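You operate a simulated robot arm through the tools that you are given. There is no shell and no other tool.

The job below is to be done with a simulated robot arm. You get a single attempt, and the scene is never put back.

JOB
Shut lidded carton 72, label it and put it in the send tray.
Fine: one label from the dispenser, square in the lid's frame, with the teal pad; put the pad back. Set down upright: teal pad.
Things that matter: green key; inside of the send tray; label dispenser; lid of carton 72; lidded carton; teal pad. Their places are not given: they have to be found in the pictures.

It is judged by the outcome, as a careful person would: the job done as asked, and still so three seconds after it is handed in. It fails if anything else is knocked over, pushed out of place, dropped, spilled or broken. Lids that push on must go on centred and level and be pressed home; caps that screw on are set level and turned clockwise until they are tight.

ROBOT AND FRAMES
A 6-joint arm with a two-finger parallel gripper, fixed in place. Base frame: the origin is on the floor under the middle of its stand, x ahead of it, y to its left, z up; the work surface is at about z = 0.87. Units: m, rad, N and s.
It reaches about 1.347 m from its shoulder. Its first joint turns from -2.897 to 2.897 rad. Payload 3.91 kg.
Tool frame: the origin (TCP) lies between the finger pads and is the grasp point; the fingertips stand 0.03 m ahead of it; z points along the fingers, y is the line along which they close. Largest opening 0.11 m; finger width 0.02, thickness 0.01; the body of the gripper, 0.048 by 0.112 m, starts 0.055 m behind the TCP.
Orientation is that of the tool frame in the base frame, as a unit quaternion [x, y, z, w]. With the fingers straight down and closing along the base's y, the tool's x points along the base's -x, its y along +y and its z along -z.

CONTROLS
- The arm moves only by the tool apply_moves. Its argument "series" is a list of rows, each a list of 7 numbers: the shift along the tool's x, y, z in units of 50 mm (1.0 is 50 mm), then the turn, a rotation vector about the tool's x, y, z in units of 8 degrees (1.0 is 8 degrees), then the opening, from 0 (shut) to 1 (fully open). In form: [[tx, ty, tz, ax, ay, az, fingers], ...]. A call has 1 to 20 rows; each row shifts and turns the commanded pose from where the row before left it, along the tool's axes as they then stand. A call with a number of a shift or a turn outside -1 to 1 is refused whole. A row lasts 0.2 s, in which the tool goes at most 0.05 m and 0.15 rad; a call with a longer step from one row to the next is refused whole, and so is a gripper value outside its range. Where a pose cannot be reached the arm comes as near as it can. A force on the tool above 40 N (or 10 N above the force at the start of the call, whichever is more), or a blocked arm, ends the call early, and 0.2 s more pass. The fingers move at their own pace (about 0.108 m/s each) and stop on an object; they squeeze with about 25 N. The grip force told is the motor's: it shows also when the fingers shut on nothing. Time passes only in rows, and 0.2 s behind the last, so rows that do not move let the fingers close. The reply holds the time, the measured pose of the TCP, the force on the tool along the base axes, the opening and the grip force, in the units named above and with some noise, with the torque about the TCP (base axes, N m) and any sound that the robot's microphone picked up.
- Cameras (640 x 400 px; columns grow to the right, rows downward): "scene" is fixed at [0.4062, -0.6575, 1.5017]; the picture's right is [0.48, -0.88, 0.00], its down [-0.74, -0.41, -0.54] and it looks along [0.47, 0.26, -0.84] (base axes); focal length 214 px, centre (320, 200). "wrist" rides on the gripper at [0.072, 0.017, -0.103] in the tool frame; the picture's right is [-0.23, 0.97, 0.00], its down [-0.76, -0.18, -0.62] and it looks along [-0.61, -0.14, 0.78] (tool axes); focal length 222 px, centre (320, 200).
- capture(camera): a new picture of that camera. It takes no simulated time.
- locate(camera, pixels): for up to 12 pixels [column, row] of the newest picture of that camera ("zoom" is the newest enlarged one), the place [x, y, z] in the base frame of the surface seen there, good to about 0.002 m, but the place of the scene camera against the robot may be out by one fixed shift of up to 0.025 m in any direction. It takes no simulated time.
- close_up(camera, box): a new picture of the part [left, top, right, bottom] of that camera's present view, enlarged. It takes no simulated time.
- hand_in(): hands the job in; it is judged then, once.

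Open the gripper and draw the arm clear of the work before you hand the job in, unless the task says otherwise.

The tools are called after "Call:" by a JSON object that holds its "fn" and its "kwargs". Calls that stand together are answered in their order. apply_moves: Moves the arm, as the interface text tells. Its arguments: {"type":"object","properties":{"series":{"type":"array","items":{"type":"array","items":{"type":"number"}}}},"required":["series"]} The other tools are called the same way: capture (camera) takes a picture; locate (camera, pixels) gives the place of the surface under pixels of a picture; close_up (camera, box) takes an enlarged picture of a part of a camera's view; hand_in () hands the job in.

At the start:

```text
clock: 0.0
position: [0.5488, -0.2247, 1.2424]
tool_rot: [0.0, 1.0, 0.0, 0.0]
force: [0.1, 0.2, 0.6]
wrist_torque: [-0.01, -0.01, -0.03]
finger_gap: 0.1098
grasp_force: 0.1
```

scene: 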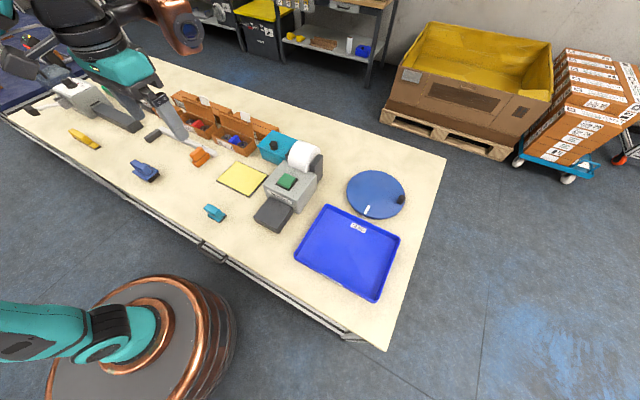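
wrist: 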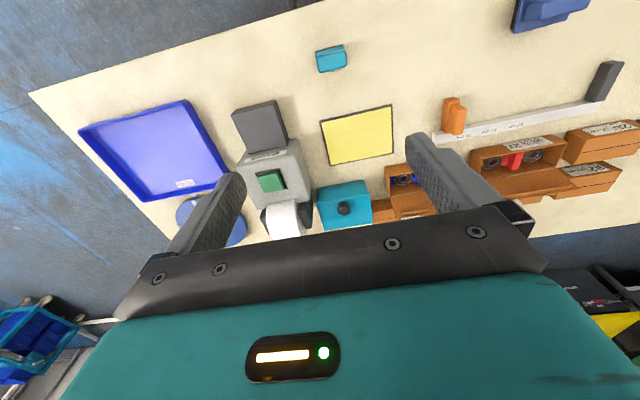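

I see a table with a blue send tray (around scene 348,252), a grey label dispenser with a green key (288,182), a teal item at (215,213) and others. I take close-ups to identify the carton, its lid and the teal pad.

Call:
{"fn": "close_up", "kwargs": {"camera": "scene", "box": [200, 110, 420, 250]}}

Call:
{"fn": "close_up", "kwargs": {"camera": "scene", "box": [20, 60, 240, 200]}}

Call:
{"fn": "close_up", "kwargs": {"camera": "wrist", "box": [220, 30, 440, 240]}}

Call:
{"fn": "close_up", "kwargs": {"camera": "wrist", "box": [420, 0, 640, 240]}}

```text
2.86 times, centred on (310, 180) of scene
```

zoom: 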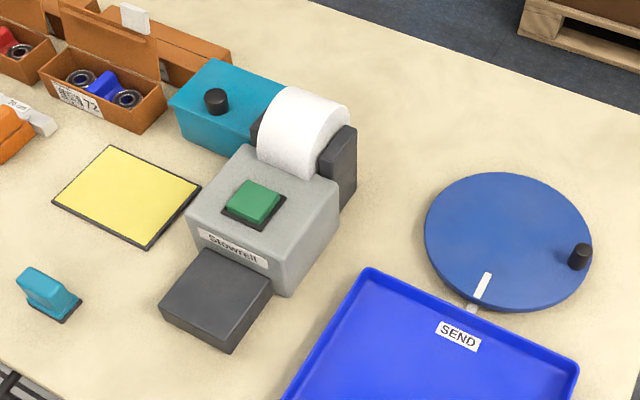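

```text
2.86 times, centred on (130, 130) of scene
```

zoom: 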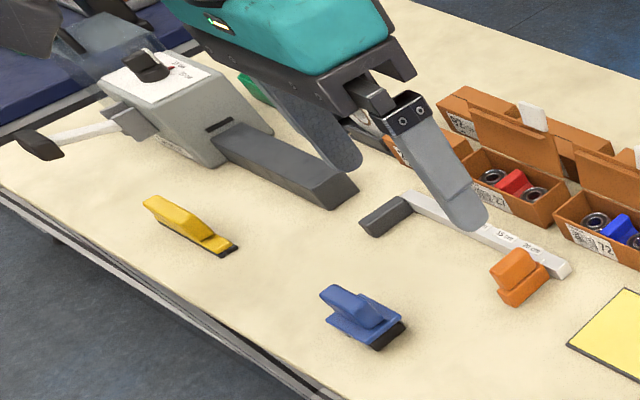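

```text
1.90 times, centred on (330, 135) of wrist
```

zoom: 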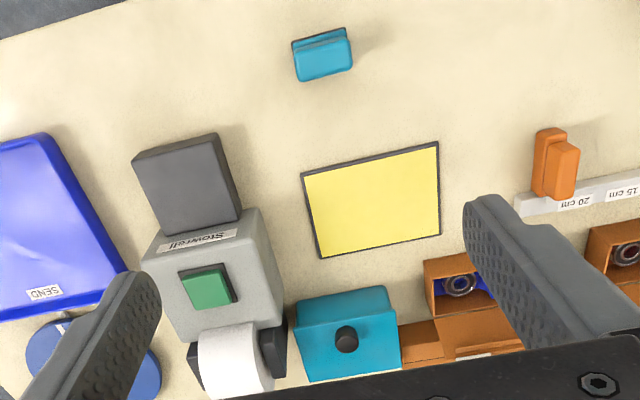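

```text
1.67 times, centred on (530, 120) of wrist
```

zoom: 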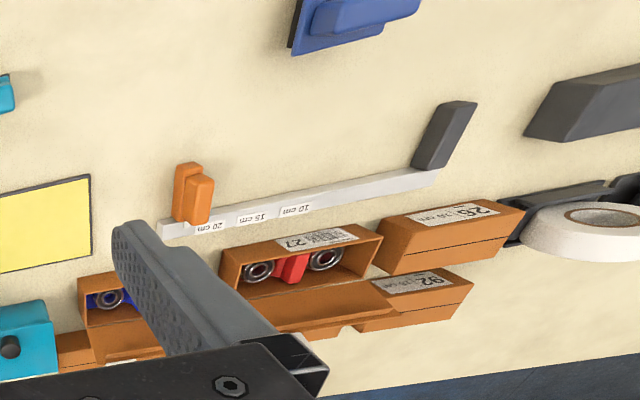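

The open carton with label "72" holding a blue item is at about scene (233,145); the teal pad is at scene (215,213), wrist (331,58). I locate key points in the wrist picture.

Call:
{"fn": "capture", "kwargs": {"camera": "wrist"}}

Call:
{"fn": "locate", "kwargs": {"camera": "wrist", "pixels": [[331, 62], [270, 181], [258, 120], [150, 150], [120, 140], [205, 180], [344, 208], [362, 135], [405, 181], [400, 208], [284, 220], [265, 160]]}}

Call:
{"fn": "capture", "kwargs": {"camera": "scene"}}

Call:
{"fn": "locate", "kwargs": {"camera": "scene", "pixels": [[214, 209], [287, 181], [272, 214], [348, 252], [242, 178], [275, 146], [232, 145], [236, 128], [222, 146], [250, 155], [270, 205], [376, 194]]}}

```text
taken
```

wrist: 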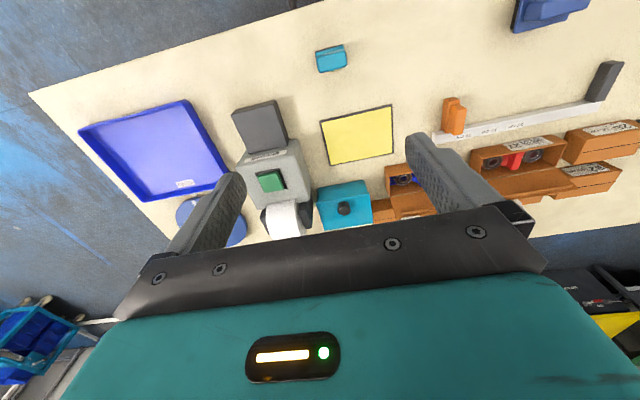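

```text
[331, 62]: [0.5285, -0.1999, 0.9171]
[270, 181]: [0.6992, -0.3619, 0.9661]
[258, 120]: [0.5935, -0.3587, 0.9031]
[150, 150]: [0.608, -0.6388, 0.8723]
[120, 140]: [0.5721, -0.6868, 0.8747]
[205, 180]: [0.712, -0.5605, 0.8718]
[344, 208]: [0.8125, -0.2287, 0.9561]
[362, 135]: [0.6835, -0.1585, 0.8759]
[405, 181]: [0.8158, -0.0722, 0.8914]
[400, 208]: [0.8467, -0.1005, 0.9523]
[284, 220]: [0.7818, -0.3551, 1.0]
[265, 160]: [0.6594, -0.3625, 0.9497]
```

```text
taken
```

scene: 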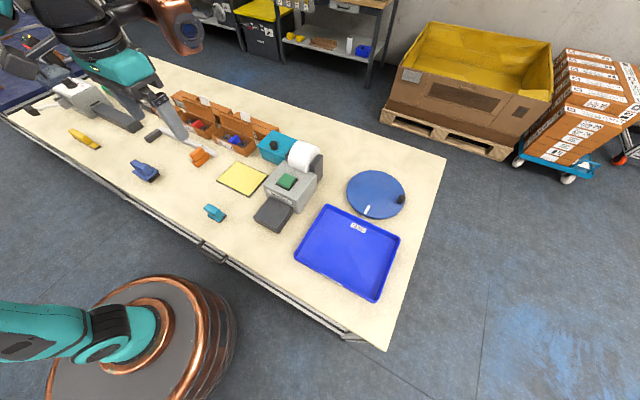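

```text
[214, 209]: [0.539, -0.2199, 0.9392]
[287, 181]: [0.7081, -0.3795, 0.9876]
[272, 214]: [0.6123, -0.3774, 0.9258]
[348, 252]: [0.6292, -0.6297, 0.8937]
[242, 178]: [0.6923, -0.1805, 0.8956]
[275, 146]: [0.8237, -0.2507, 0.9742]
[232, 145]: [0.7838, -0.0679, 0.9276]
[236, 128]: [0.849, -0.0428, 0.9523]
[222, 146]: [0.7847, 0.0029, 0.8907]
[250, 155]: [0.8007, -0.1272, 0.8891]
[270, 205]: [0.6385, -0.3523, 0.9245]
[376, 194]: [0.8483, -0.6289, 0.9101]
```

The wrist picture gives true places (scene is shifted by about (+0.01,-0.018,+0.021)). I move over towards carton 72 at about (0.82,-0.07) at a safe height to look closely.

Call:
{"fn": "apply_moves", "kwargs": {"series": [[-0.6, 0.47, 0.2, 0, 0, 0, 1], [-0.6, 0.47, 0.2, 0, 0, 0, 1], [-0.6, 0.47, 0.2, 0, 0, 0, 1], [-0.6, 0.47, 0.2, 0, 0, 0, 1], [-0.6, 0.47, 0.2, 0, 0, 0, 1], [-0.6, 0.47, 0.2, 0, 0, 0, 1]]}}

Call:
{"fn": "capture", "kwargs": {"camera": "wrist"}}

Call:
{"fn": "close_up", "kwargs": {"camera": "scene", "box": [170, 80, 330, 180]}}

```text
clock: 1.4
position: [0.7288, -0.0838, 1.1815]
tool_rot: [0.0, 1.0, 0.0, 0.0]
force: [-0.9, 0.1, 0.8]
wrist_torque: [-0.01, -0.03, 0.01]
finger_gap: 0.11
grasp_force: 0.1
```

```text
taken
```

wrist: 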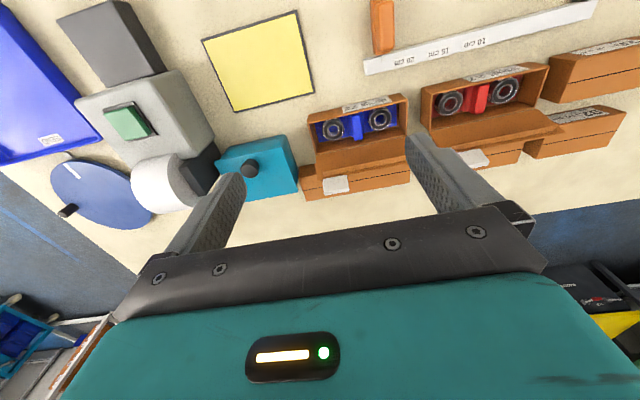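

```text
4.00 times, centred on (250, 130) of scene
```

zoom: 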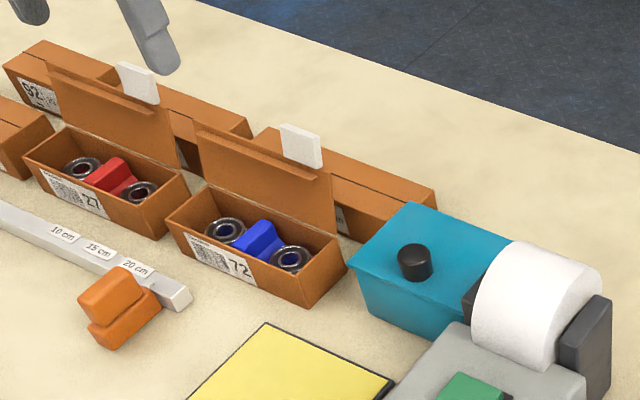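

Carton 72's lid is hinged at the far side and stands open with a white tab on it. I zoom in on it.

Call:
{"fn": "close_up", "kwargs": {"camera": "wrist", "box": [270, 70, 450, 210]}}

Call:
{"fn": "locate", "kwargs": {"camera": "wrist", "pixels": [[309, 111], [404, 96], [318, 152], [408, 135], [332, 185], [306, 180], [408, 165], [302, 195], [345, 190], [410, 178], [272, 160], [360, 150]]}}

```text
2.86 times, centred on (360, 140) of wrist
```

zoom: 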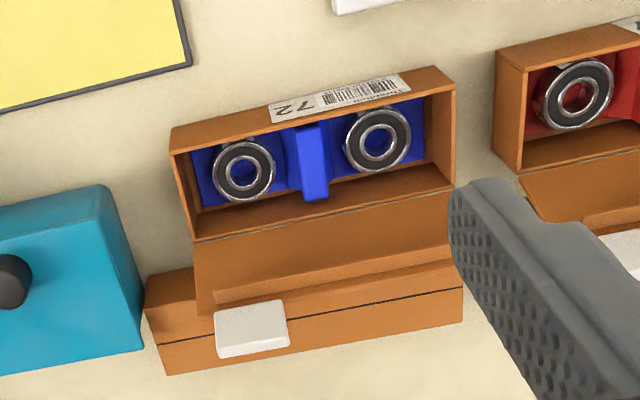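

```text
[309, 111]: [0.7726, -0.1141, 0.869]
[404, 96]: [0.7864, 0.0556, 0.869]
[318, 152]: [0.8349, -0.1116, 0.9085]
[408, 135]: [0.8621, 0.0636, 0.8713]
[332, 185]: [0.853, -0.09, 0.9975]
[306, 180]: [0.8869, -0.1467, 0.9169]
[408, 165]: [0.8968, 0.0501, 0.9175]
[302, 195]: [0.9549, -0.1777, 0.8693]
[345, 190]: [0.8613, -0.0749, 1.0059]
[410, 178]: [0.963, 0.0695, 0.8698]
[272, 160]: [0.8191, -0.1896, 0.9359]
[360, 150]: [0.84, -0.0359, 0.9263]
```

I locate the rim corners, lid top edge and tab in the enlarged picture.

Call:
{"fn": "locate", "kwargs": {"camera": "zoom", "pixels": [[174, 150], [436, 69], [452, 95], [452, 182], [195, 235], [205, 308], [218, 296], [440, 248], [222, 318], [285, 305], [222, 352], [286, 340]]}}

Call:
{"fn": "locate", "kwargs": {"camera": "zoom", "pixels": [[250, 335], [320, 250], [320, 265], [320, 285], [330, 275], [150, 285], [455, 290], [312, 165], [243, 170], [376, 140], [312, 200], [400, 256]]}}

```text
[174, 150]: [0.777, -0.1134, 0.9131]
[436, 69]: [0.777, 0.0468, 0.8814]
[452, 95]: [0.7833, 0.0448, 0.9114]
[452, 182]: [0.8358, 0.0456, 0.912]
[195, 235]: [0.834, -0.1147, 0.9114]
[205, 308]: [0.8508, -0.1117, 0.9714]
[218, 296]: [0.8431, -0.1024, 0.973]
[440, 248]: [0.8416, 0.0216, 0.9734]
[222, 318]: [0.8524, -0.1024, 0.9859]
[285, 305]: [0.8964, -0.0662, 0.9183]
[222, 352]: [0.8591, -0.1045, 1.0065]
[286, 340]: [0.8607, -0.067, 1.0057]
```

```text
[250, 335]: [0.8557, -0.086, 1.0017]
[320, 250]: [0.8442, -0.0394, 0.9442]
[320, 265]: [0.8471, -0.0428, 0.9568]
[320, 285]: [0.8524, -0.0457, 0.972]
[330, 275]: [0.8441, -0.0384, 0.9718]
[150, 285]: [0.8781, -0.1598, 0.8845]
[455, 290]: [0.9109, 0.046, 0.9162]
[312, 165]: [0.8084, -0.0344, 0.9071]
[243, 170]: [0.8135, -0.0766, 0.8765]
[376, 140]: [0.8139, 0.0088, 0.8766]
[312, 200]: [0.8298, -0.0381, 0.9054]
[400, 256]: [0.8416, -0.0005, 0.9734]
```

Carton 72 spans x≈0.776–0.838, y≈-0.114–0.046, rim z≈0.912; the lid stands at about 103° from the hinge at x≈0.838, with white tab at y≈-0.085 up to z≈1.006. I close the fingers and go down behind the lid (x≈0.89, tip z≈0.95).

Call:
{"fn": "apply_moves", "kwargs": {"series": [[-0.805, 0.245, 0, 0, 0, 0, 0], [-0.805, 0.245, 0, 0, 0, 0, 0], [-0.805, 0.245, 0, 0, 0, 0, 0], [-0.805, 0.245, 0, 0, 0, 0, 0], [0, 0, 0.8, 0, 0, 0, 0], [0, 0, 0.8, 0, 0, 0, 0], [0, 0, 0.8, 0, 0, 0, 0], [0, 0, 0.8, 0, 0, 0, 0], [0, 0, 0, 0, 0, 0, 0]]}}

Call:
{"fn": "capture", "kwargs": {"camera": "wrist"}}

Call:
{"fn": "close_up", "kwargs": {"camera": "scene", "box": [170, 80, 330, 180]}}

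```text
clock: 3.4
position: [0.8893, -0.0341, 1.0207]
tool_rot: [0.0, 1.0, 0.0, 0.0]
force: [-1.1, -0.6, 0.6]
wrist_torque: [-0.04, 0.03, -0.01]
finger_gap: 0.0004
grasp_force: 25.2
```

```text
taken
```

wrist: 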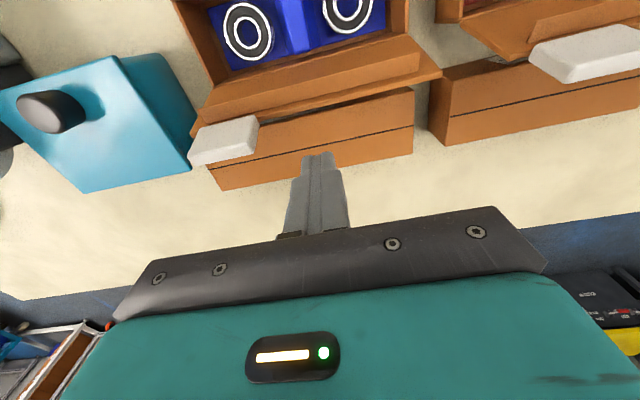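

```text
4.00 times, centred on (250, 130) of scene
```

zoom: 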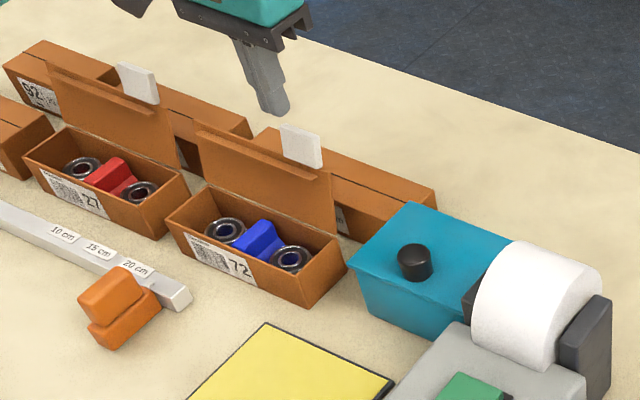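

The fingers are shut and stand clear behind the lid (tip at wrist (318,165)). I lower to tip z≈0.95 and push gently in -x against the lid's back.

Call:
{"fn": "apply_moves", "kwargs": {"series": [[0, 0, 0.4, 0, 0, 0, 0], [0, 0, 0.4, 0, 0, 0, 0], [0.25, 0, 0, 0, 0, 0, 0], [0.25, 0, 0, 0, 0, 0, 0], [0.25, 0, 0, 0, 0, 0, 0], [0.25, 0, 0, 0, 0, 0, 0]]}}

Call:
{"fn": "close_up", "kwargs": {"camera": "scene", "box": [170, 80, 330, 180]}}

```text
clock: 4.8
position: [0.8389, -0.0337, 0.9823]
tool_rot: [0.0, 1.0, -0.001, -0.001]
force: [0.2, 0.2, -0.6]
wrist_torque: [0.03, 0.03, 0.01]
finger_gap: 0.0
grasp_force: 25.2
```

```text
4.00 times, centred on (250, 130) of scene
```

zoom: 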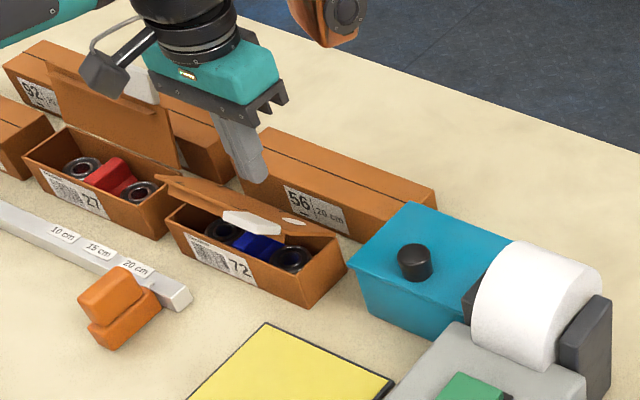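

The lid swings over with hardly any force (now about half shut). I continue the push in -x while slowly lowering.

Call:
{"fn": "apply_moves", "kwargs": {"series": [[0.25, 0, 0, 0, 0, 0, 0], [0.25, 0, 0.1, 0, 0, 0, 0], [0.2, 0, 0.2, 0, 0, 0, 0], [0.1, 0, 0.25, 0, 0, 0, 0]]}}

Call:
{"fn": "close_up", "kwargs": {"camera": "scene", "box": [170, 80, 330, 180]}}

Call:
{"fn": "capture", "kwargs": {"camera": "wrist"}}

```text
clock: 5.8
position: [0.7995, -0.033, 0.9541]
tool_rot: [-0.001, 1.0, 0.0, 0.0]
force: [0.0, 0.2, 0.4]
wrist_torque: [0.01, -0.01, -0.03]
finger_gap: 0.0002
grasp_force: 25.3
```

```text
4.00 times, centred on (250, 130) of scene
```

zoom: 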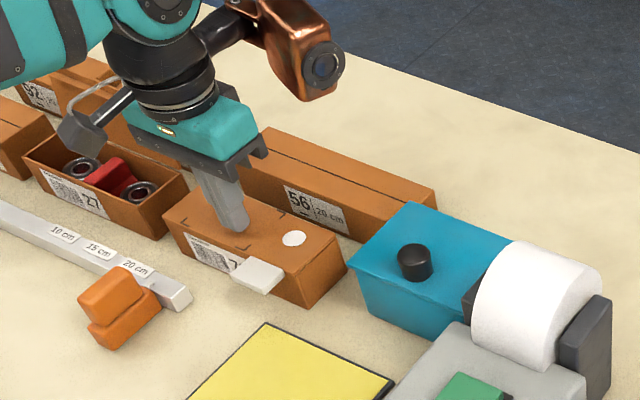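

```text
taken
```

wrist: 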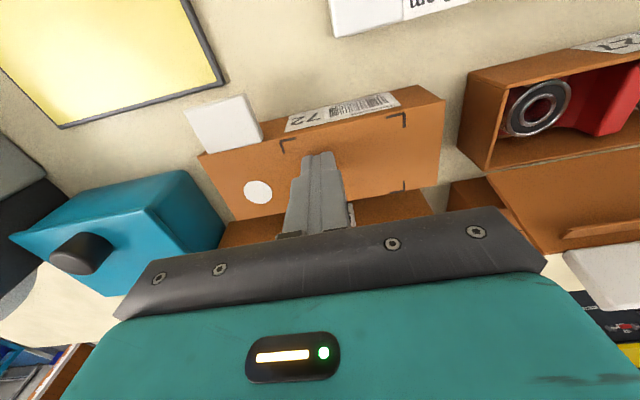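

The lid now lies nearly closed, with the frame's corner marks at wrist (283,143), (403,117) and a white dot near its -y end. I press gently down near the front edge to bring it home.

Call:
{"fn": "apply_moves", "kwargs": {"series": [[0.15, 0, 0, 0, 0, 0, 0], [0, 0, 0.1, 0, 0, 0, 0], [0, 0, 0.1, 0, 0, 0, 0]]}}

Call:
{"fn": "close_up", "kwargs": {"camera": "wrist", "box": [180, 70, 460, 245]}}

```text
clock: 6.6
position: [0.7919, -0.0335, 0.9471]
tool_rot: [0.001, 1.0, 0.0, 0.003]
force: [2.1, 1.6, 30.6]
wrist_torque: [0.05, -0.29, 0.04]
finger_gap: 0.0
grasp_force: 24.7
```

```text
2.29 times, centred on (320, 158) of wrist
```

zoom: 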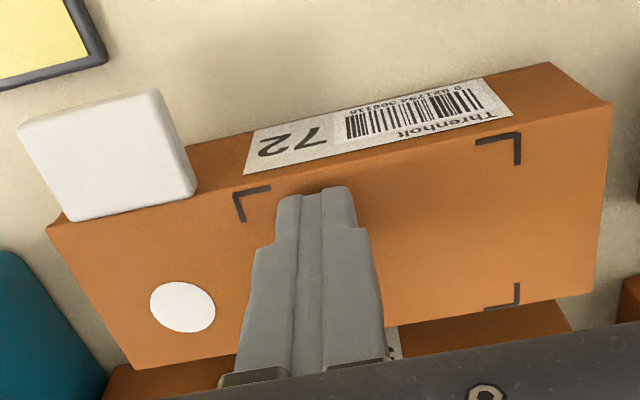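

The reading shows 30.6 N at tip z≈0.917, so the lid is pressed down onto the rim. I lift away and look at the result.

Call:
{"fn": "apply_moves", "kwargs": {"series": [[0, 0, -0.4, 0, 0, 0, 0], [0.3, 0, -0.8, 0, 0, 0, 0], [0.3, 0, -0.8, 0, 0, 0, 0], [0.3, 0, -0.8, 0, 0, 0, 0], [0.3, 0, -0.8, 0, 0, 0, 0]]}}

Call:
{"fn": "capture", "kwargs": {"camera": "wrist"}}

Call:
{"fn": "close_up", "kwargs": {"camera": "scene", "box": [170, 80, 330, 180]}}

```text
clock: 7.8
position: [0.7325, -0.0357, 1.1249]
tool_rot: [0.0, 1.0, 0.0, 0.0]
force: [-0.2, -0.1, -0.4]
wrist_torque: [0.01, 0.05, 0.01]
finger_gap: 0.0002
grasp_force: 24.8
```

```text
taken
```

wrist: 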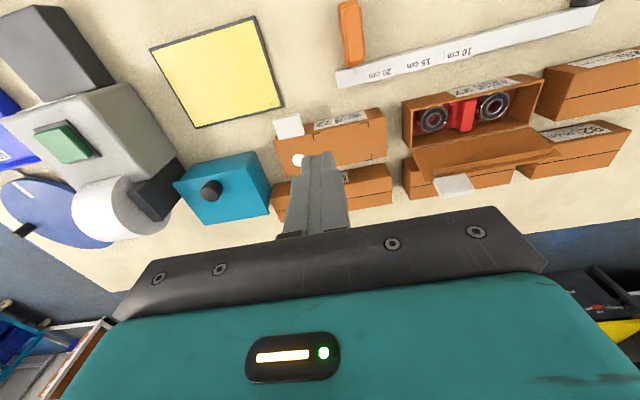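

```text
4.00 times, centred on (250, 130) of scene
```

zoom: 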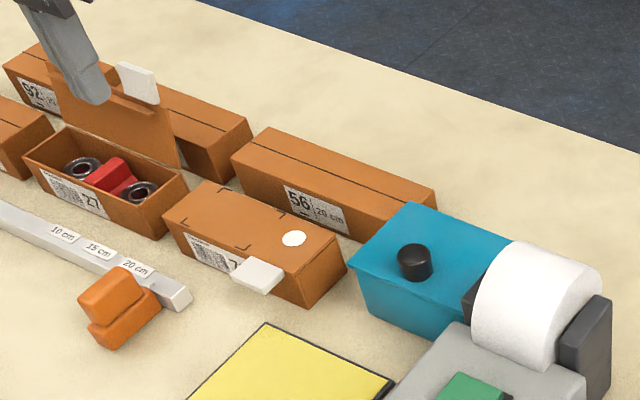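

The lid lies shut. I open the fingers for a better view and measure the frame's corners and lid level in an enlarged wrist picture.

Call:
{"fn": "apply_moves", "kwargs": {"series": [[0.8, -0.3, 0, 0, 0, 0, 1], [0.8, -0.3, 0, 0, 0, 0, 1], [0, 0, 0, 0, 0, 0, 1]]}}

Call:
{"fn": "capture", "kwargs": {"camera": "wrist"}}

Call:
{"fn": "close_up", "kwargs": {"camera": "wrist", "box": [260, 110, 440, 230]}}

```text
clock: 8.6
position: [0.6515, -0.065, 1.1258]
tool_rot: [0.0, 1.0, 0.0, 0.0]
force: [0.4, 0.4, 0.3]
wrist_torque: [0.0, 0.01, -0.01]
finger_gap: 0.1102
grasp_force: 0.0
```

```text
taken
```

wrist: 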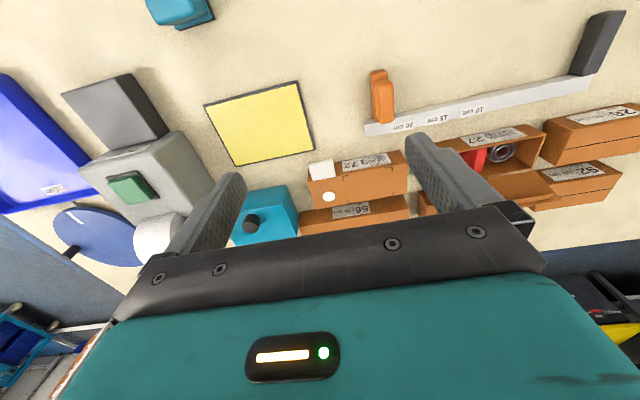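

```text
3.33 times, centred on (350, 170) of wrist
```

zoom: 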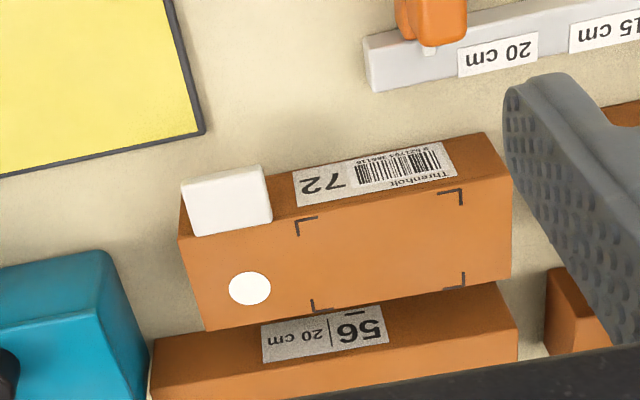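

The frame's four corner marks are at zoom (297,222), (461,191), (464,286), (314,310). I locate these together with the lid's corners and tab.

Call:
{"fn": "locate", "kwargs": {"camera": "zoom", "pixels": [[298, 221], [460, 192], [463, 285], [315, 308], [182, 240], [508, 180], [508, 274], [208, 326], [250, 288], [225, 200], [270, 222], [380, 255]]}}

Call:
{"fn": "close_up", "kwargs": {"camera": "wrist", "box": [50, 60, 250, 260]}}

```text
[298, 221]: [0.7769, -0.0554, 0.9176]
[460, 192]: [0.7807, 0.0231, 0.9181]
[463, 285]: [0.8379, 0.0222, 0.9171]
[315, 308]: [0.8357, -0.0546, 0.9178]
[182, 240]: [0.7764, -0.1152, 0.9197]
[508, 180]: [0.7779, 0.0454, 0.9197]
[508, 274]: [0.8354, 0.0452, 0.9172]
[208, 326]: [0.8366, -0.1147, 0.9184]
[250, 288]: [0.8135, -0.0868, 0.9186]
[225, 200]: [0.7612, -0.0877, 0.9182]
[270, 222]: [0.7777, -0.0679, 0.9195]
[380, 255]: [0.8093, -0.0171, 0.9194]
```

```text
2.00 times, centred on (150, 160) of wrist
```

zoom: 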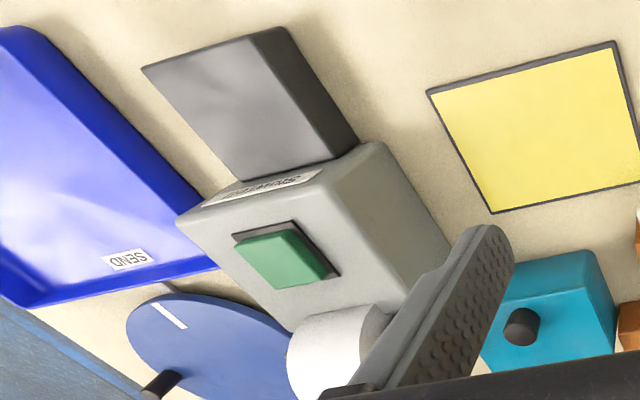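

The lid is level (z≈0.918) and the frame centre is about (0.808,-0.016). Next I move to look at the teal pad near (0.53,-0.20) from closer.

Call:
{"fn": "apply_moves", "kwargs": {"series": [[0.7, -0.5, 0, 0, 0, 0, 1], [0.7, -0.5, 0, 0, 0, 0, 1], [0.7, -0.5, 0.3, 0, 0, 0, 1], [0.7, -0.5, 0.3, 0, 0, 0, 1], [0.7, -0.5, 0.3, 0, 0, 0, 1]]}}

Call:
{"fn": "capture", "kwargs": {"camera": "wrist"}}

```text
clock: 9.8
position: [0.4785, -0.1892, 1.0789]
tool_rot: [0.0, 1.0, 0.0, 0.0]
force: [-0.3, 1.1, -0.5]
wrist_torque: [-0.03, 0.02, 0.0]
finger_gap: 0.1103
grasp_force: 0.1
```

```text
taken
```

wrist: 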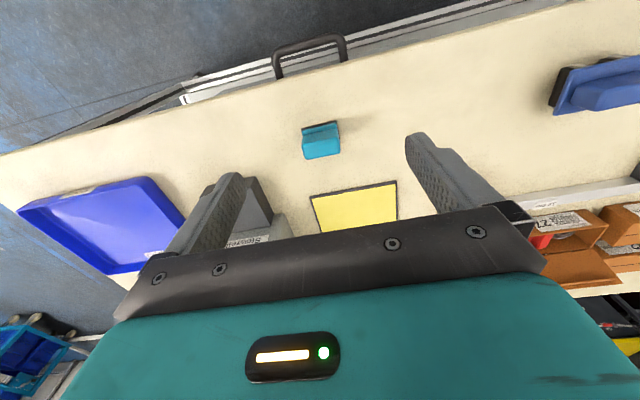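

Call:
{"fn": "close_up", "kwargs": {"camera": "wrist", "box": [270, 100, 380, 180]}}

Call:
{"fn": "close_up", "kwargs": {"camera": "scene", "box": [185, 190, 245, 235]}}

```text
5.00 times, centred on (325, 140) of wrist
```

zoom: 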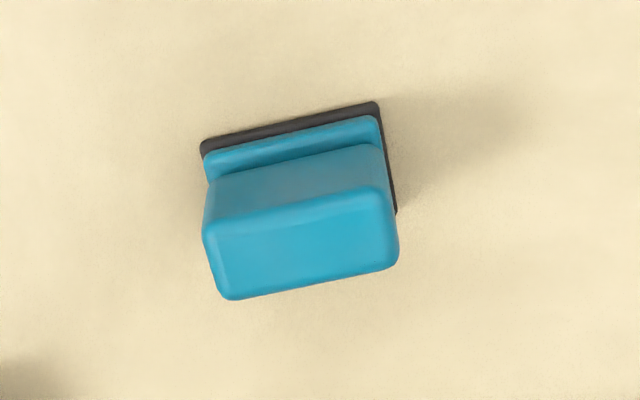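

```text
8.89 times, centred on (215, 212) of scene
```

zoom: 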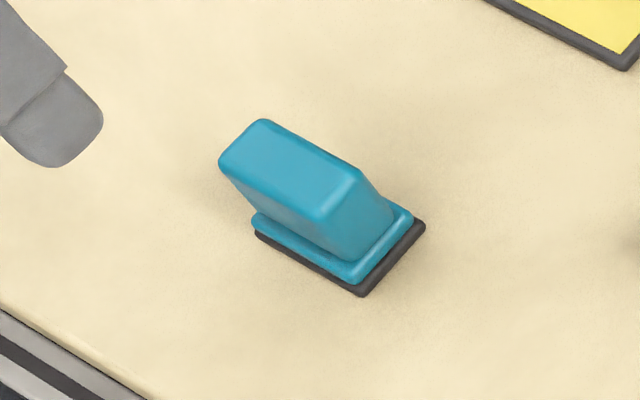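

The pad has a dark foam base, a teal plate and a handle block. I measure its corners from the wrist close-up.

Call:
{"fn": "close_up", "kwargs": {"camera": "wrist", "box": [270, 100, 380, 180]}}

Call:
{"fn": "locate", "kwargs": {"camera": "zoom", "pixels": [[204, 148], [376, 105], [212, 160], [375, 122], [395, 210], [230, 295], [392, 262], [208, 225], [385, 192], [300, 245], [290, 205], [380, 150]]}}

Call:
{"fn": "locate", "kwargs": {"camera": "zoom", "pixels": [[216, 222], [382, 196], [238, 290], [384, 262], [215, 180], [372, 150], [300, 170], [300, 150], [300, 135], [300, 128], [310, 285], [310, 215]]}}

```text
5.00 times, centred on (325, 140) of wrist
```

zoom: 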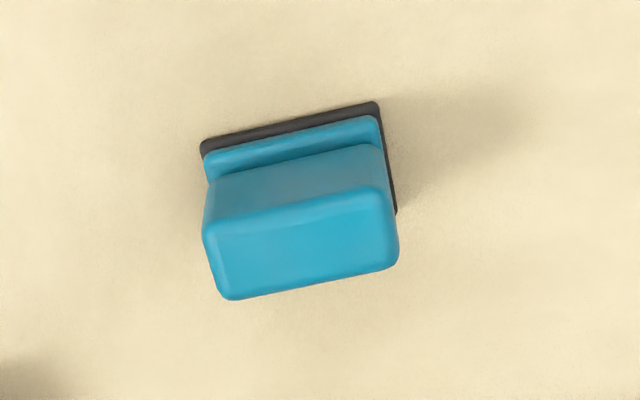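

```text
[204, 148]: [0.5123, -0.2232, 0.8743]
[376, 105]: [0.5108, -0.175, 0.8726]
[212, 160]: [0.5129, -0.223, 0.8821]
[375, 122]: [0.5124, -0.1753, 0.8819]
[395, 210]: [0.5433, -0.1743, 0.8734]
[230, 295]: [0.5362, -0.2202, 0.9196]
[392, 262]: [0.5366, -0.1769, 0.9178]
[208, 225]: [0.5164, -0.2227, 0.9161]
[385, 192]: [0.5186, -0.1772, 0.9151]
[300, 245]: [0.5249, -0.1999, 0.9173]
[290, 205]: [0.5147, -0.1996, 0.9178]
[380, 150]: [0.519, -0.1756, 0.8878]
```

```text
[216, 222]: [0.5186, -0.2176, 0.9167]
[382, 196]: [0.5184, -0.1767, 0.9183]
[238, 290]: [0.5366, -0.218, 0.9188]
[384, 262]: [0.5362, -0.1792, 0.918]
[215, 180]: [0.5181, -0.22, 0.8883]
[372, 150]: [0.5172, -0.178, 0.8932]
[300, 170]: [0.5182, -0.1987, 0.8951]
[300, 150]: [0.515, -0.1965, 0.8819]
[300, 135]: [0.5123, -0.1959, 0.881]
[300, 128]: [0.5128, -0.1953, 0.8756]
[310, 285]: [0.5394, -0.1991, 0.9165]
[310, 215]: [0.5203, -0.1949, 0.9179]
```

The pad's base spans x≈0.511–0.545, y≈-0.224–-0.174; the handle is ≈0.045 wide in y, z≈0.885–0.918. Now I move to look at the dispenser and its plate from closer.

Call:
{"fn": "apply_moves", "kwargs": {"series": [[-0.4, -0.6, -0.2, 0, 0, 0, 1], [-0.4, -0.6, -0.2, 0, 0, 0, 1], [-0.4, -0.6, -0.2, 0, 0, 0, 1], [-0.4, -0.6, -0.2, 0, 0, 0, 1], [-0.4, -0.6, -0.2, 0, 0, 0, 1]]}}

Call:
{"fn": "capture", "kwargs": {"camera": "wrist"}}

Call:
{"fn": "close_up", "kwargs": {"camera": "wrist", "box": [210, 60, 410, 240]}}

```text
clock: 11.0
position: [0.5779, -0.3417, 1.1304]
tool_rot: [0.0, 1.0, 0.0, 0.0]
force: [-0.3, -0.7, 0.9]
wrist_torque: [-0.03, -0.02, 0.0]
finger_gap: 0.1102
grasp_force: 0.0
```

```text
taken
```

wrist: 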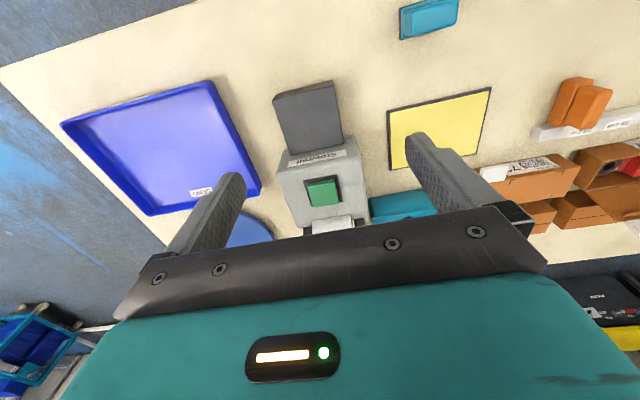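

```text
2.22 times, centred on (310, 150) of wrist
```

zoom: 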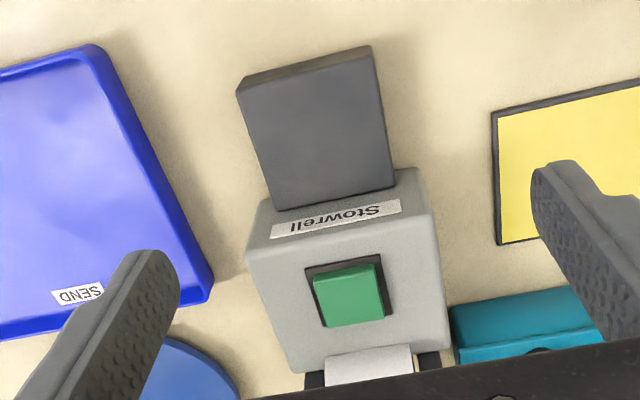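

Call:
{"fn": "locate", "kwargs": {"camera": "zoom", "pixels": [[240, 92], [370, 52], [392, 185], [278, 205], [315, 280], [376, 265], [386, 312], [325, 325], [350, 295], [316, 130], [266, 238], [420, 200]]}}

```text
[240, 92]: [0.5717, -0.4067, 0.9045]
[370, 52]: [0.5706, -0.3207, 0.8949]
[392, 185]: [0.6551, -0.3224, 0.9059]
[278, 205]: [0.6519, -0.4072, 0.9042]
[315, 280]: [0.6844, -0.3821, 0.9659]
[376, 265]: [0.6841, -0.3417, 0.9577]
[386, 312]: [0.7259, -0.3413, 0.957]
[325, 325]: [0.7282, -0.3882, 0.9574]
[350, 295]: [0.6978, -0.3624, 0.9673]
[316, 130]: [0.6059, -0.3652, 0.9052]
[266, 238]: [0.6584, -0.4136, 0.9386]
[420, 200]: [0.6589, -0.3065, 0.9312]
```

The plate spans x 0.571–0.657, y -0.407–-0.321 at z≈0.905 and is square to the base axes; the key top is centred at about (0.700,-0.3625,0.9665). I shut the fingers and move above the key.

Call:
{"fn": "apply_moves", "kwargs": {"series": [[-0.61, -0.104, 0.4, 0, 0, 0, 0], [-0.61, -0.104, 0.4, 0, 0, 0, 0], [-0.61, -0.104, 0.4, 0, 0, 0, 0], [-0.61, -0.104, 0.4, 0, 0, 0, 0], [0, 0, 0.4, 0, 0, 0, 0]]}}

Call:
{"fn": "capture", "kwargs": {"camera": "wrist"}}

Call:
{"fn": "close_up", "kwargs": {"camera": "scene", "box": [220, 120, 340, 240]}}

```text
clock: 12.2
position: [0.698, -0.3615, 1.0296]
tool_rot: [0.0, 1.0, 0.0, 0.0]
force: [-0.4, 0.0, 0.7]
wrist_torque: [-0.05, 0.01, 0.01]
finger_gap: 0.0003
grasp_force: 25.0
```

```text
taken
```

wrist: 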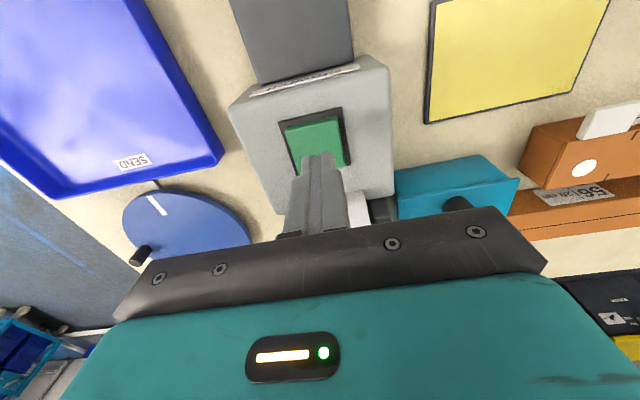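

```text
3.33 times, centred on (280, 180) of scene
```

zoom: 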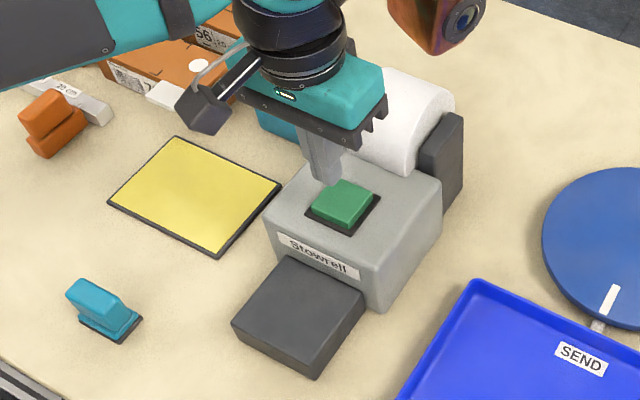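

The tip stands right above the key (wrist (318,160)), about 33 mm over it. I lower and press carefully, watching force and sound.

Call:
{"fn": "apply_moves", "kwargs": {"series": [[0, 0, 0.55, 0, 0, 0, 0], [0, 0, 0.08, 0, 0, 0, 0], [0, 0, 0.06, 0, 0, 0, 0], [0, 0, 0.06, 0, 0, 0, 0]]}}

Call:
{"fn": "close_up", "kwargs": {"camera": "scene", "box": [220, 120, 340, 240]}}

```text
clock: 13.2
position: [0.6976, -0.3611, 0.9921]
tool_rot: [-0.001, 1.0, 0.0, 0.0]
force: [-0.1, -0.7, 4.8]
wrist_torque: [-0.01, 0.02, -0.03]
finger_gap: 0.0001
grasp_force: 24.8
heard: click
```

```text
3.33 times, centred on (280, 180) of scene
```

zoom: 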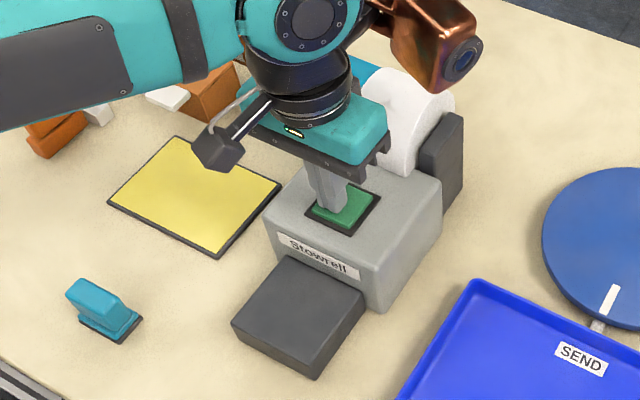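

A click was heard and the key is pressed. I release it by lifting straight up and look for the label.

Call:
{"fn": "apply_moves", "kwargs": {"series": [[0, 0, -0.5, 0, 0, 0, 0], [0, 0, -0.8, 0, 0, 0, 0], [0, 0, -0.8, 0, 0, 0, 0]]}}

Call:
{"fn": "close_up", "kwargs": {"camera": "scene", "box": [220, 120, 340, 240]}}

Call:
{"fn": "capture", "kwargs": {"camera": "wrist"}}

```text
clock: 14.0
position: [0.699, -0.3597, 1.097]
tool_rot: [0.0, 1.0, 0.0, -0.001]
force: [0.2, 0.0, -0.7]
wrist_torque: [0.01, 0.01, 0.0]
finger_gap: 0.0002
grasp_force: 25.2
```

```text
3.33 times, centred on (280, 180) of scene
```

zoom: 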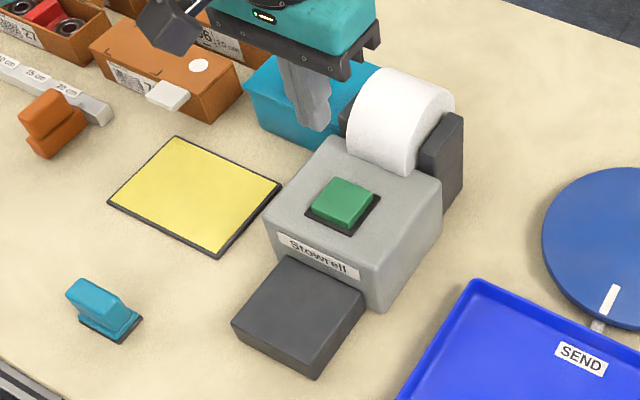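

```text
taken
```

wrist: 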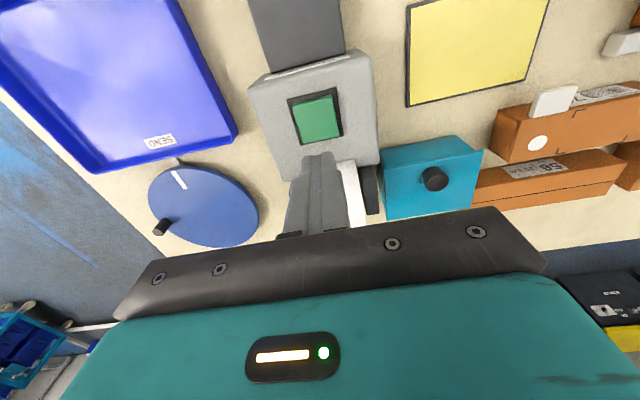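

No label shows on the plate yet; I let a second pass and look again.

Call:
{"fn": "apply_moves", "kwargs": {"series": [[0.5, 0, 0, 0, 0, 0, 0], [0.5, 0, 0, 0, 0, 0, 0], [0.5, 0, 0, 0, 0, 0, 0], [0.5, 0, 0, 0, 0, 0, 0], [0, 0, 0, 0, 0, 0, 0]]}}

Call:
{"fn": "close_up", "kwargs": {"camera": "scene", "box": [220, 120, 340, 240]}}

Call:
{"fn": "capture", "kwargs": {"camera": "wrist"}}

```text
clock: 15.2
position: [0.5987, -0.3586, 1.0966]
tool_rot: [0.0, 1.0, 0.0, 0.0]
force: [0.0, -0.2, -0.2]
wrist_torque: [0.02, 0.0, 0.02]
finger_gap: 0.0001
grasp_force: 25.3
```

```text
3.33 times, centred on (280, 180) of scene
```

zoom: 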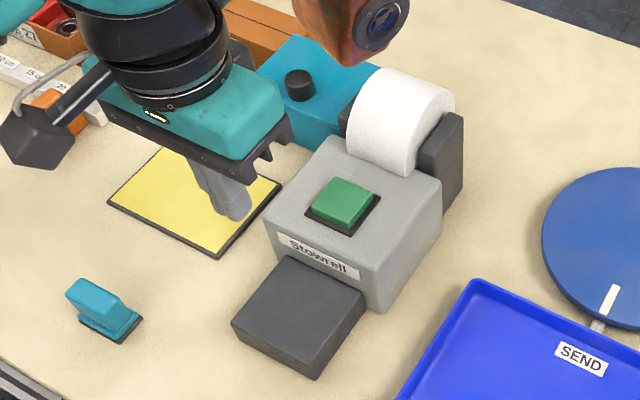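

```text
taken
```

wrist: 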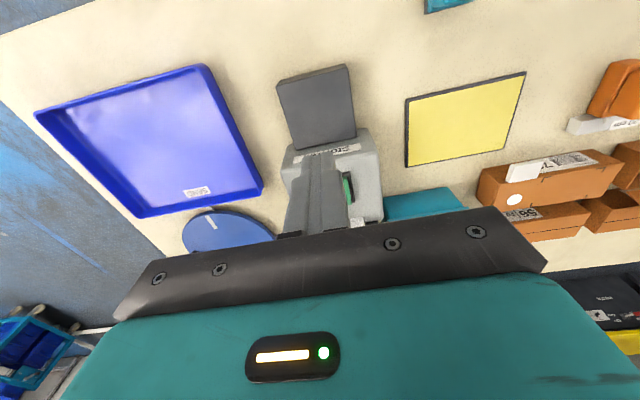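

I zoom in further on the plate and slot to check whether a label is anywhere.

Call:
{"fn": "close_up", "kwargs": {"camera": "wrist", "box": [260, 55, 400, 165]}}

Call:
{"fn": "close_up", "kwargs": {"camera": "scene", "box": [245, 160, 325, 235]}}

```text
3.64 times, centred on (330, 110) of wrist
```

zoom: 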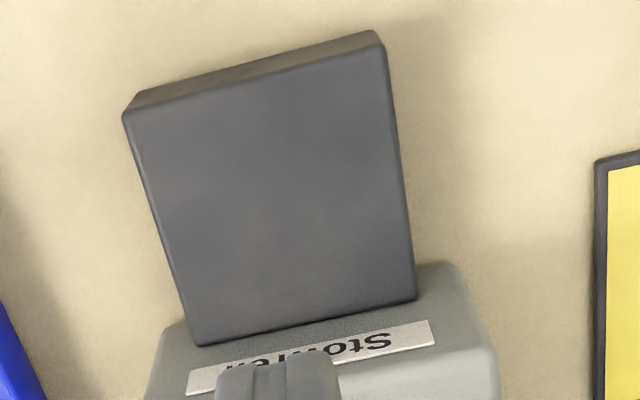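

```text
5.33 times, centred on (285, 198) of scene
```

zoom: 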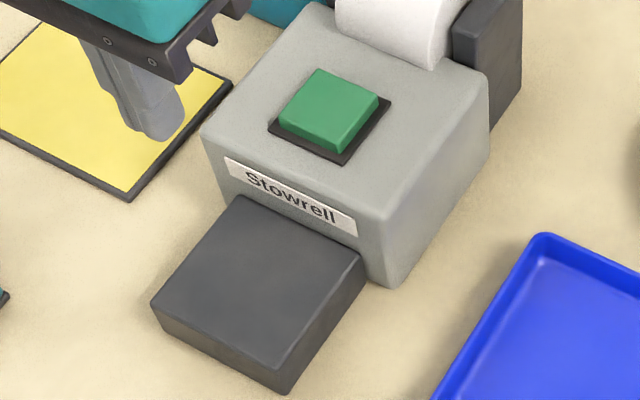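

There is still no label, about 2 s after the click. I return above the key, check again, and then press deeper and hold.

Call:
{"fn": "apply_moves", "kwargs": {"series": [[-0.5, 0, 0, 0, 0, 0, 0], [-0.5, 0, 0, 0, 0, 0, 0], [-0.5, 0, 0.3, 0, 0, 0, 0], [-0.5, 0, 0.3, 0, 0, 0, 0], [-0.03, -0.05, 0.6, 0, 0, 0, 0], [0, 0, 0, 0, 0, 0, 0], [0, 0, 0, 0, 0, 0, 0], [0, 0, 0, 0, 0, 0, 0]]}}

Call:
{"fn": "close_up", "kwargs": {"camera": "scene", "box": [220, 120, 340, 240]}}

```text
clock: 17.0
position: [0.7003, -0.3623, 1.0376]
tool_rot: [0.001, 1.0, 0.0, 0.0]
force: [0.4, 0.5, -0.9]
wrist_torque: [-0.02, 0.04, 0.02]
finger_gap: 0.0
grasp_force: 24.6
```

```text
3.33 times, centred on (280, 180) of scene
```

zoom: 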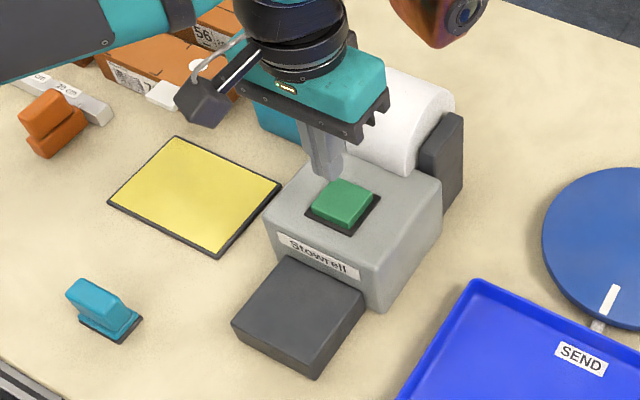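

Still nothing on the plate. I press again, going slightly deeper than before and holding.

Call:
{"fn": "apply_moves", "kwargs": {"series": [[0, 0, 0.78, 0, 0, 0, 0], [0, 0, 0.08, 0, 0, 0, 0], [0, 0, 0.06, 0, 0, 0, 0], [0, 0, 0.06, 0, 0, 0, 0], [0, 0, 0.06, 0, 0, 0, 0]]}}

Call:
{"fn": "close_up", "kwargs": {"camera": "scene", "box": [220, 120, 340, 240]}}

```text
clock: 18.2
position: [0.7, -0.3624, 0.9855]
tool_rot: [0.0, 1.0, 0.0, 0.0]
force: [3.9, -6.0, 17.5]
wrist_torque: [-0.18, -0.13, -0.02]
finger_gap: 0.0
grasp_force: 24.7
heard: click
```

```text
3.33 times, centred on (280, 180) of scene
```

zoom: 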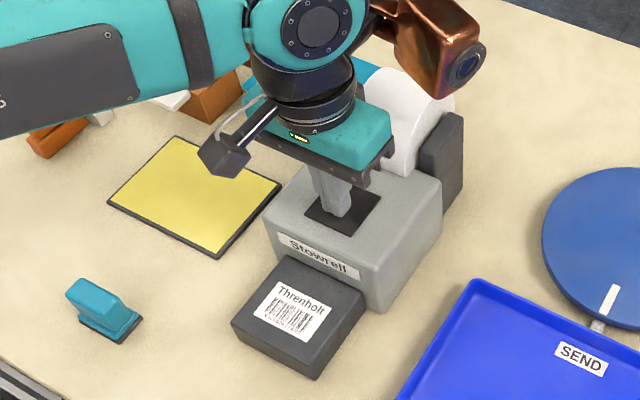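

Now a label ("Threnholt" with barcode) lies on the plate. I release the key straight up and move back to view the label from above.

Call:
{"fn": "apply_moves", "kwargs": {"series": [[0, 0, -0.5, 0, 0, 0, 0], [0, 0, -0.8, 0, 0, 0, 0], [0.5, 0.1, -0.6, 0, 0, 0, 0], [0.7, 0.1, -0.4, 0, 0, 0, 0], [0.7, 0.1, 0, 0, 0, 0, 0.6], [0.4, 0.1, 0, 0, 0, 0, 1], [0, 0, 0, 0, 0, 0, 1]]}}

Call:
{"fn": "capture", "kwargs": {"camera": "wrist"}}

Call:
{"fn": "close_up", "kwargs": {"camera": "wrist", "box": [260, 60, 380, 160]}}

```text
clock: 19.8
position: [0.5861, -0.3438, 1.0998]
tool_rot: [0.0, 1.0, -0.001, 0.0]
force: [-0.5, -0.3, -0.5]
wrist_torque: [0.02, 0.02, -0.02]
finger_gap: 0.1101
grasp_force: 0.1
```

```text
taken
```

wrist: 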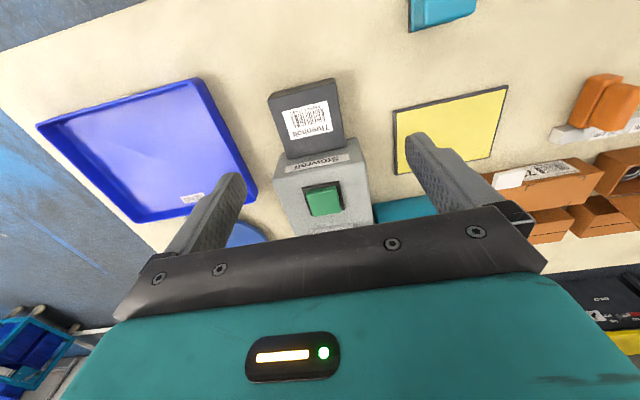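

```text
4.00 times, centred on (320, 110) of wrist
```

zoom: 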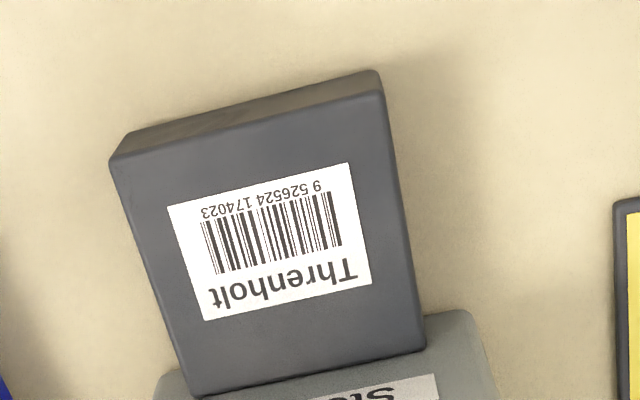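

The label lies face up, its text upright as seen from the robot side. I locate its corners and the plate's corners.

Call:
{"fn": "locate", "kwargs": {"camera": "zoom", "pixels": [[170, 209], [346, 166], [370, 284], [207, 318], [271, 242], [112, 162], [380, 95], [424, 345], [190, 393], [240, 195], [355, 225], [290, 300]]}}

```text
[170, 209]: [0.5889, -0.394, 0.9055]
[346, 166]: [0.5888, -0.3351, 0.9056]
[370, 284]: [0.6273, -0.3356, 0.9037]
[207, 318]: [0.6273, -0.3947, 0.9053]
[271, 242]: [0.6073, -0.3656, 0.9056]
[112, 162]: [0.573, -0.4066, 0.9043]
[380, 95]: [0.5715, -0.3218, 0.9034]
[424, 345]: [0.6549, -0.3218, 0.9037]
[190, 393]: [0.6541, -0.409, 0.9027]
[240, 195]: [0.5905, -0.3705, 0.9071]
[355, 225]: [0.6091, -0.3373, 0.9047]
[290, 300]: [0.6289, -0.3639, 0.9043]
```

The label is 0.06 × 0.039, centred at about (0.608,-0.365), z≈0.905, square to the base. I now go above the pad's handle centre (0.528,-0.1995).

Call:
{"fn": "apply_moves", "kwargs": {"series": [[0.29, 0.7215, 0.35, 0, 0, 0, 1], [0.29, 0.7215, 0.35, 0, 0, 0, 1], [0.29, 0.7215, 0.35, 0, 0, 0, 1], [0.29, 0.7215, 0.35, 0, 0, 0, 1], [0, 0, 0.6, 0, 0, 0, 1]]}}

Call:
{"fn": "capture", "kwargs": {"camera": "wrist"}}

Call:
{"fn": "close_up", "kwargs": {"camera": "scene", "box": [160, 160, 270, 240]}}

```text
clock: 21.0
position: [0.5276, -0.1987, 1.0004]
tool_rot: [0.0, 1.0, 0.0, 0.0]
force: [0.4, -0.6, 0.3]
wrist_torque: [0.0, 0.02, -0.01]
finger_gap: 0.1098
grasp_force: 0.0
```

```text
taken
```

wrist: 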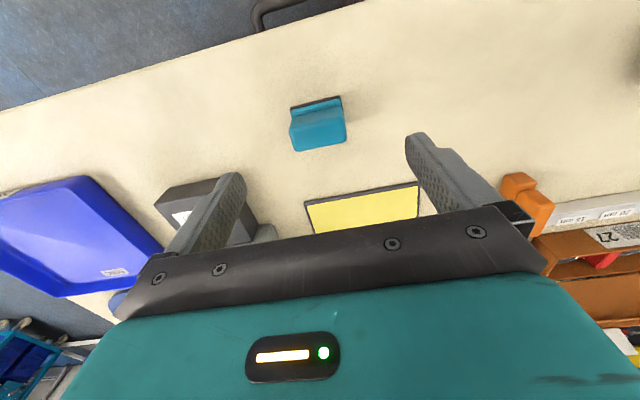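

```text
5.00 times, centred on (215, 200) of scene
```

zoom: 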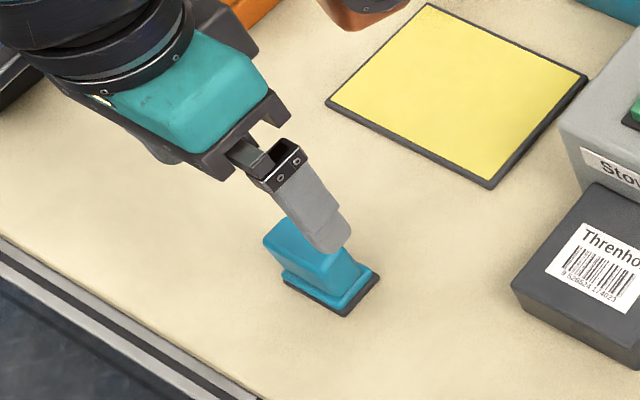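

The open fingers stand astride the pad; I check the handle's place once more before going down.

Call:
{"fn": "close_up", "kwargs": {"camera": "wrist", "box": [270, 80, 370, 160]}}

Call:
{"fn": "locate", "kwargs": {"camera": "wrist", "pixels": [[293, 128], [342, 120], [300, 148], [344, 142], [320, 135], [291, 108], [341, 99], [318, 112]]}}

```text
5.00 times, centred on (320, 120) of wrist
```

zoom: 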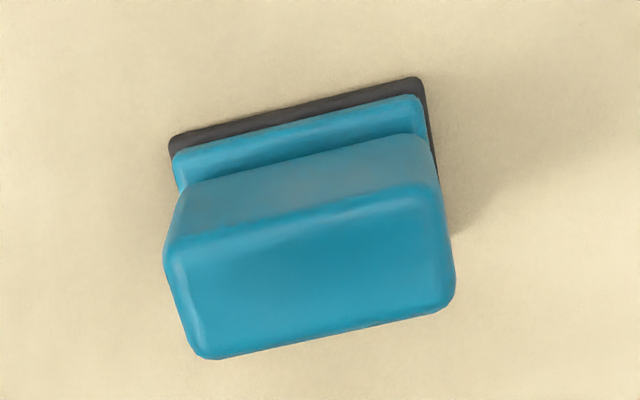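

```text
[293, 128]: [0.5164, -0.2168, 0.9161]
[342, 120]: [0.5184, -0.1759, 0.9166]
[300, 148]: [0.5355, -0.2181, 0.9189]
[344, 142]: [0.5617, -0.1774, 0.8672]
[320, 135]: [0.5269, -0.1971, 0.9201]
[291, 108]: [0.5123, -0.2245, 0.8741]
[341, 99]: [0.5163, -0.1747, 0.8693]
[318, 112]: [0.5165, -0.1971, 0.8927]
```

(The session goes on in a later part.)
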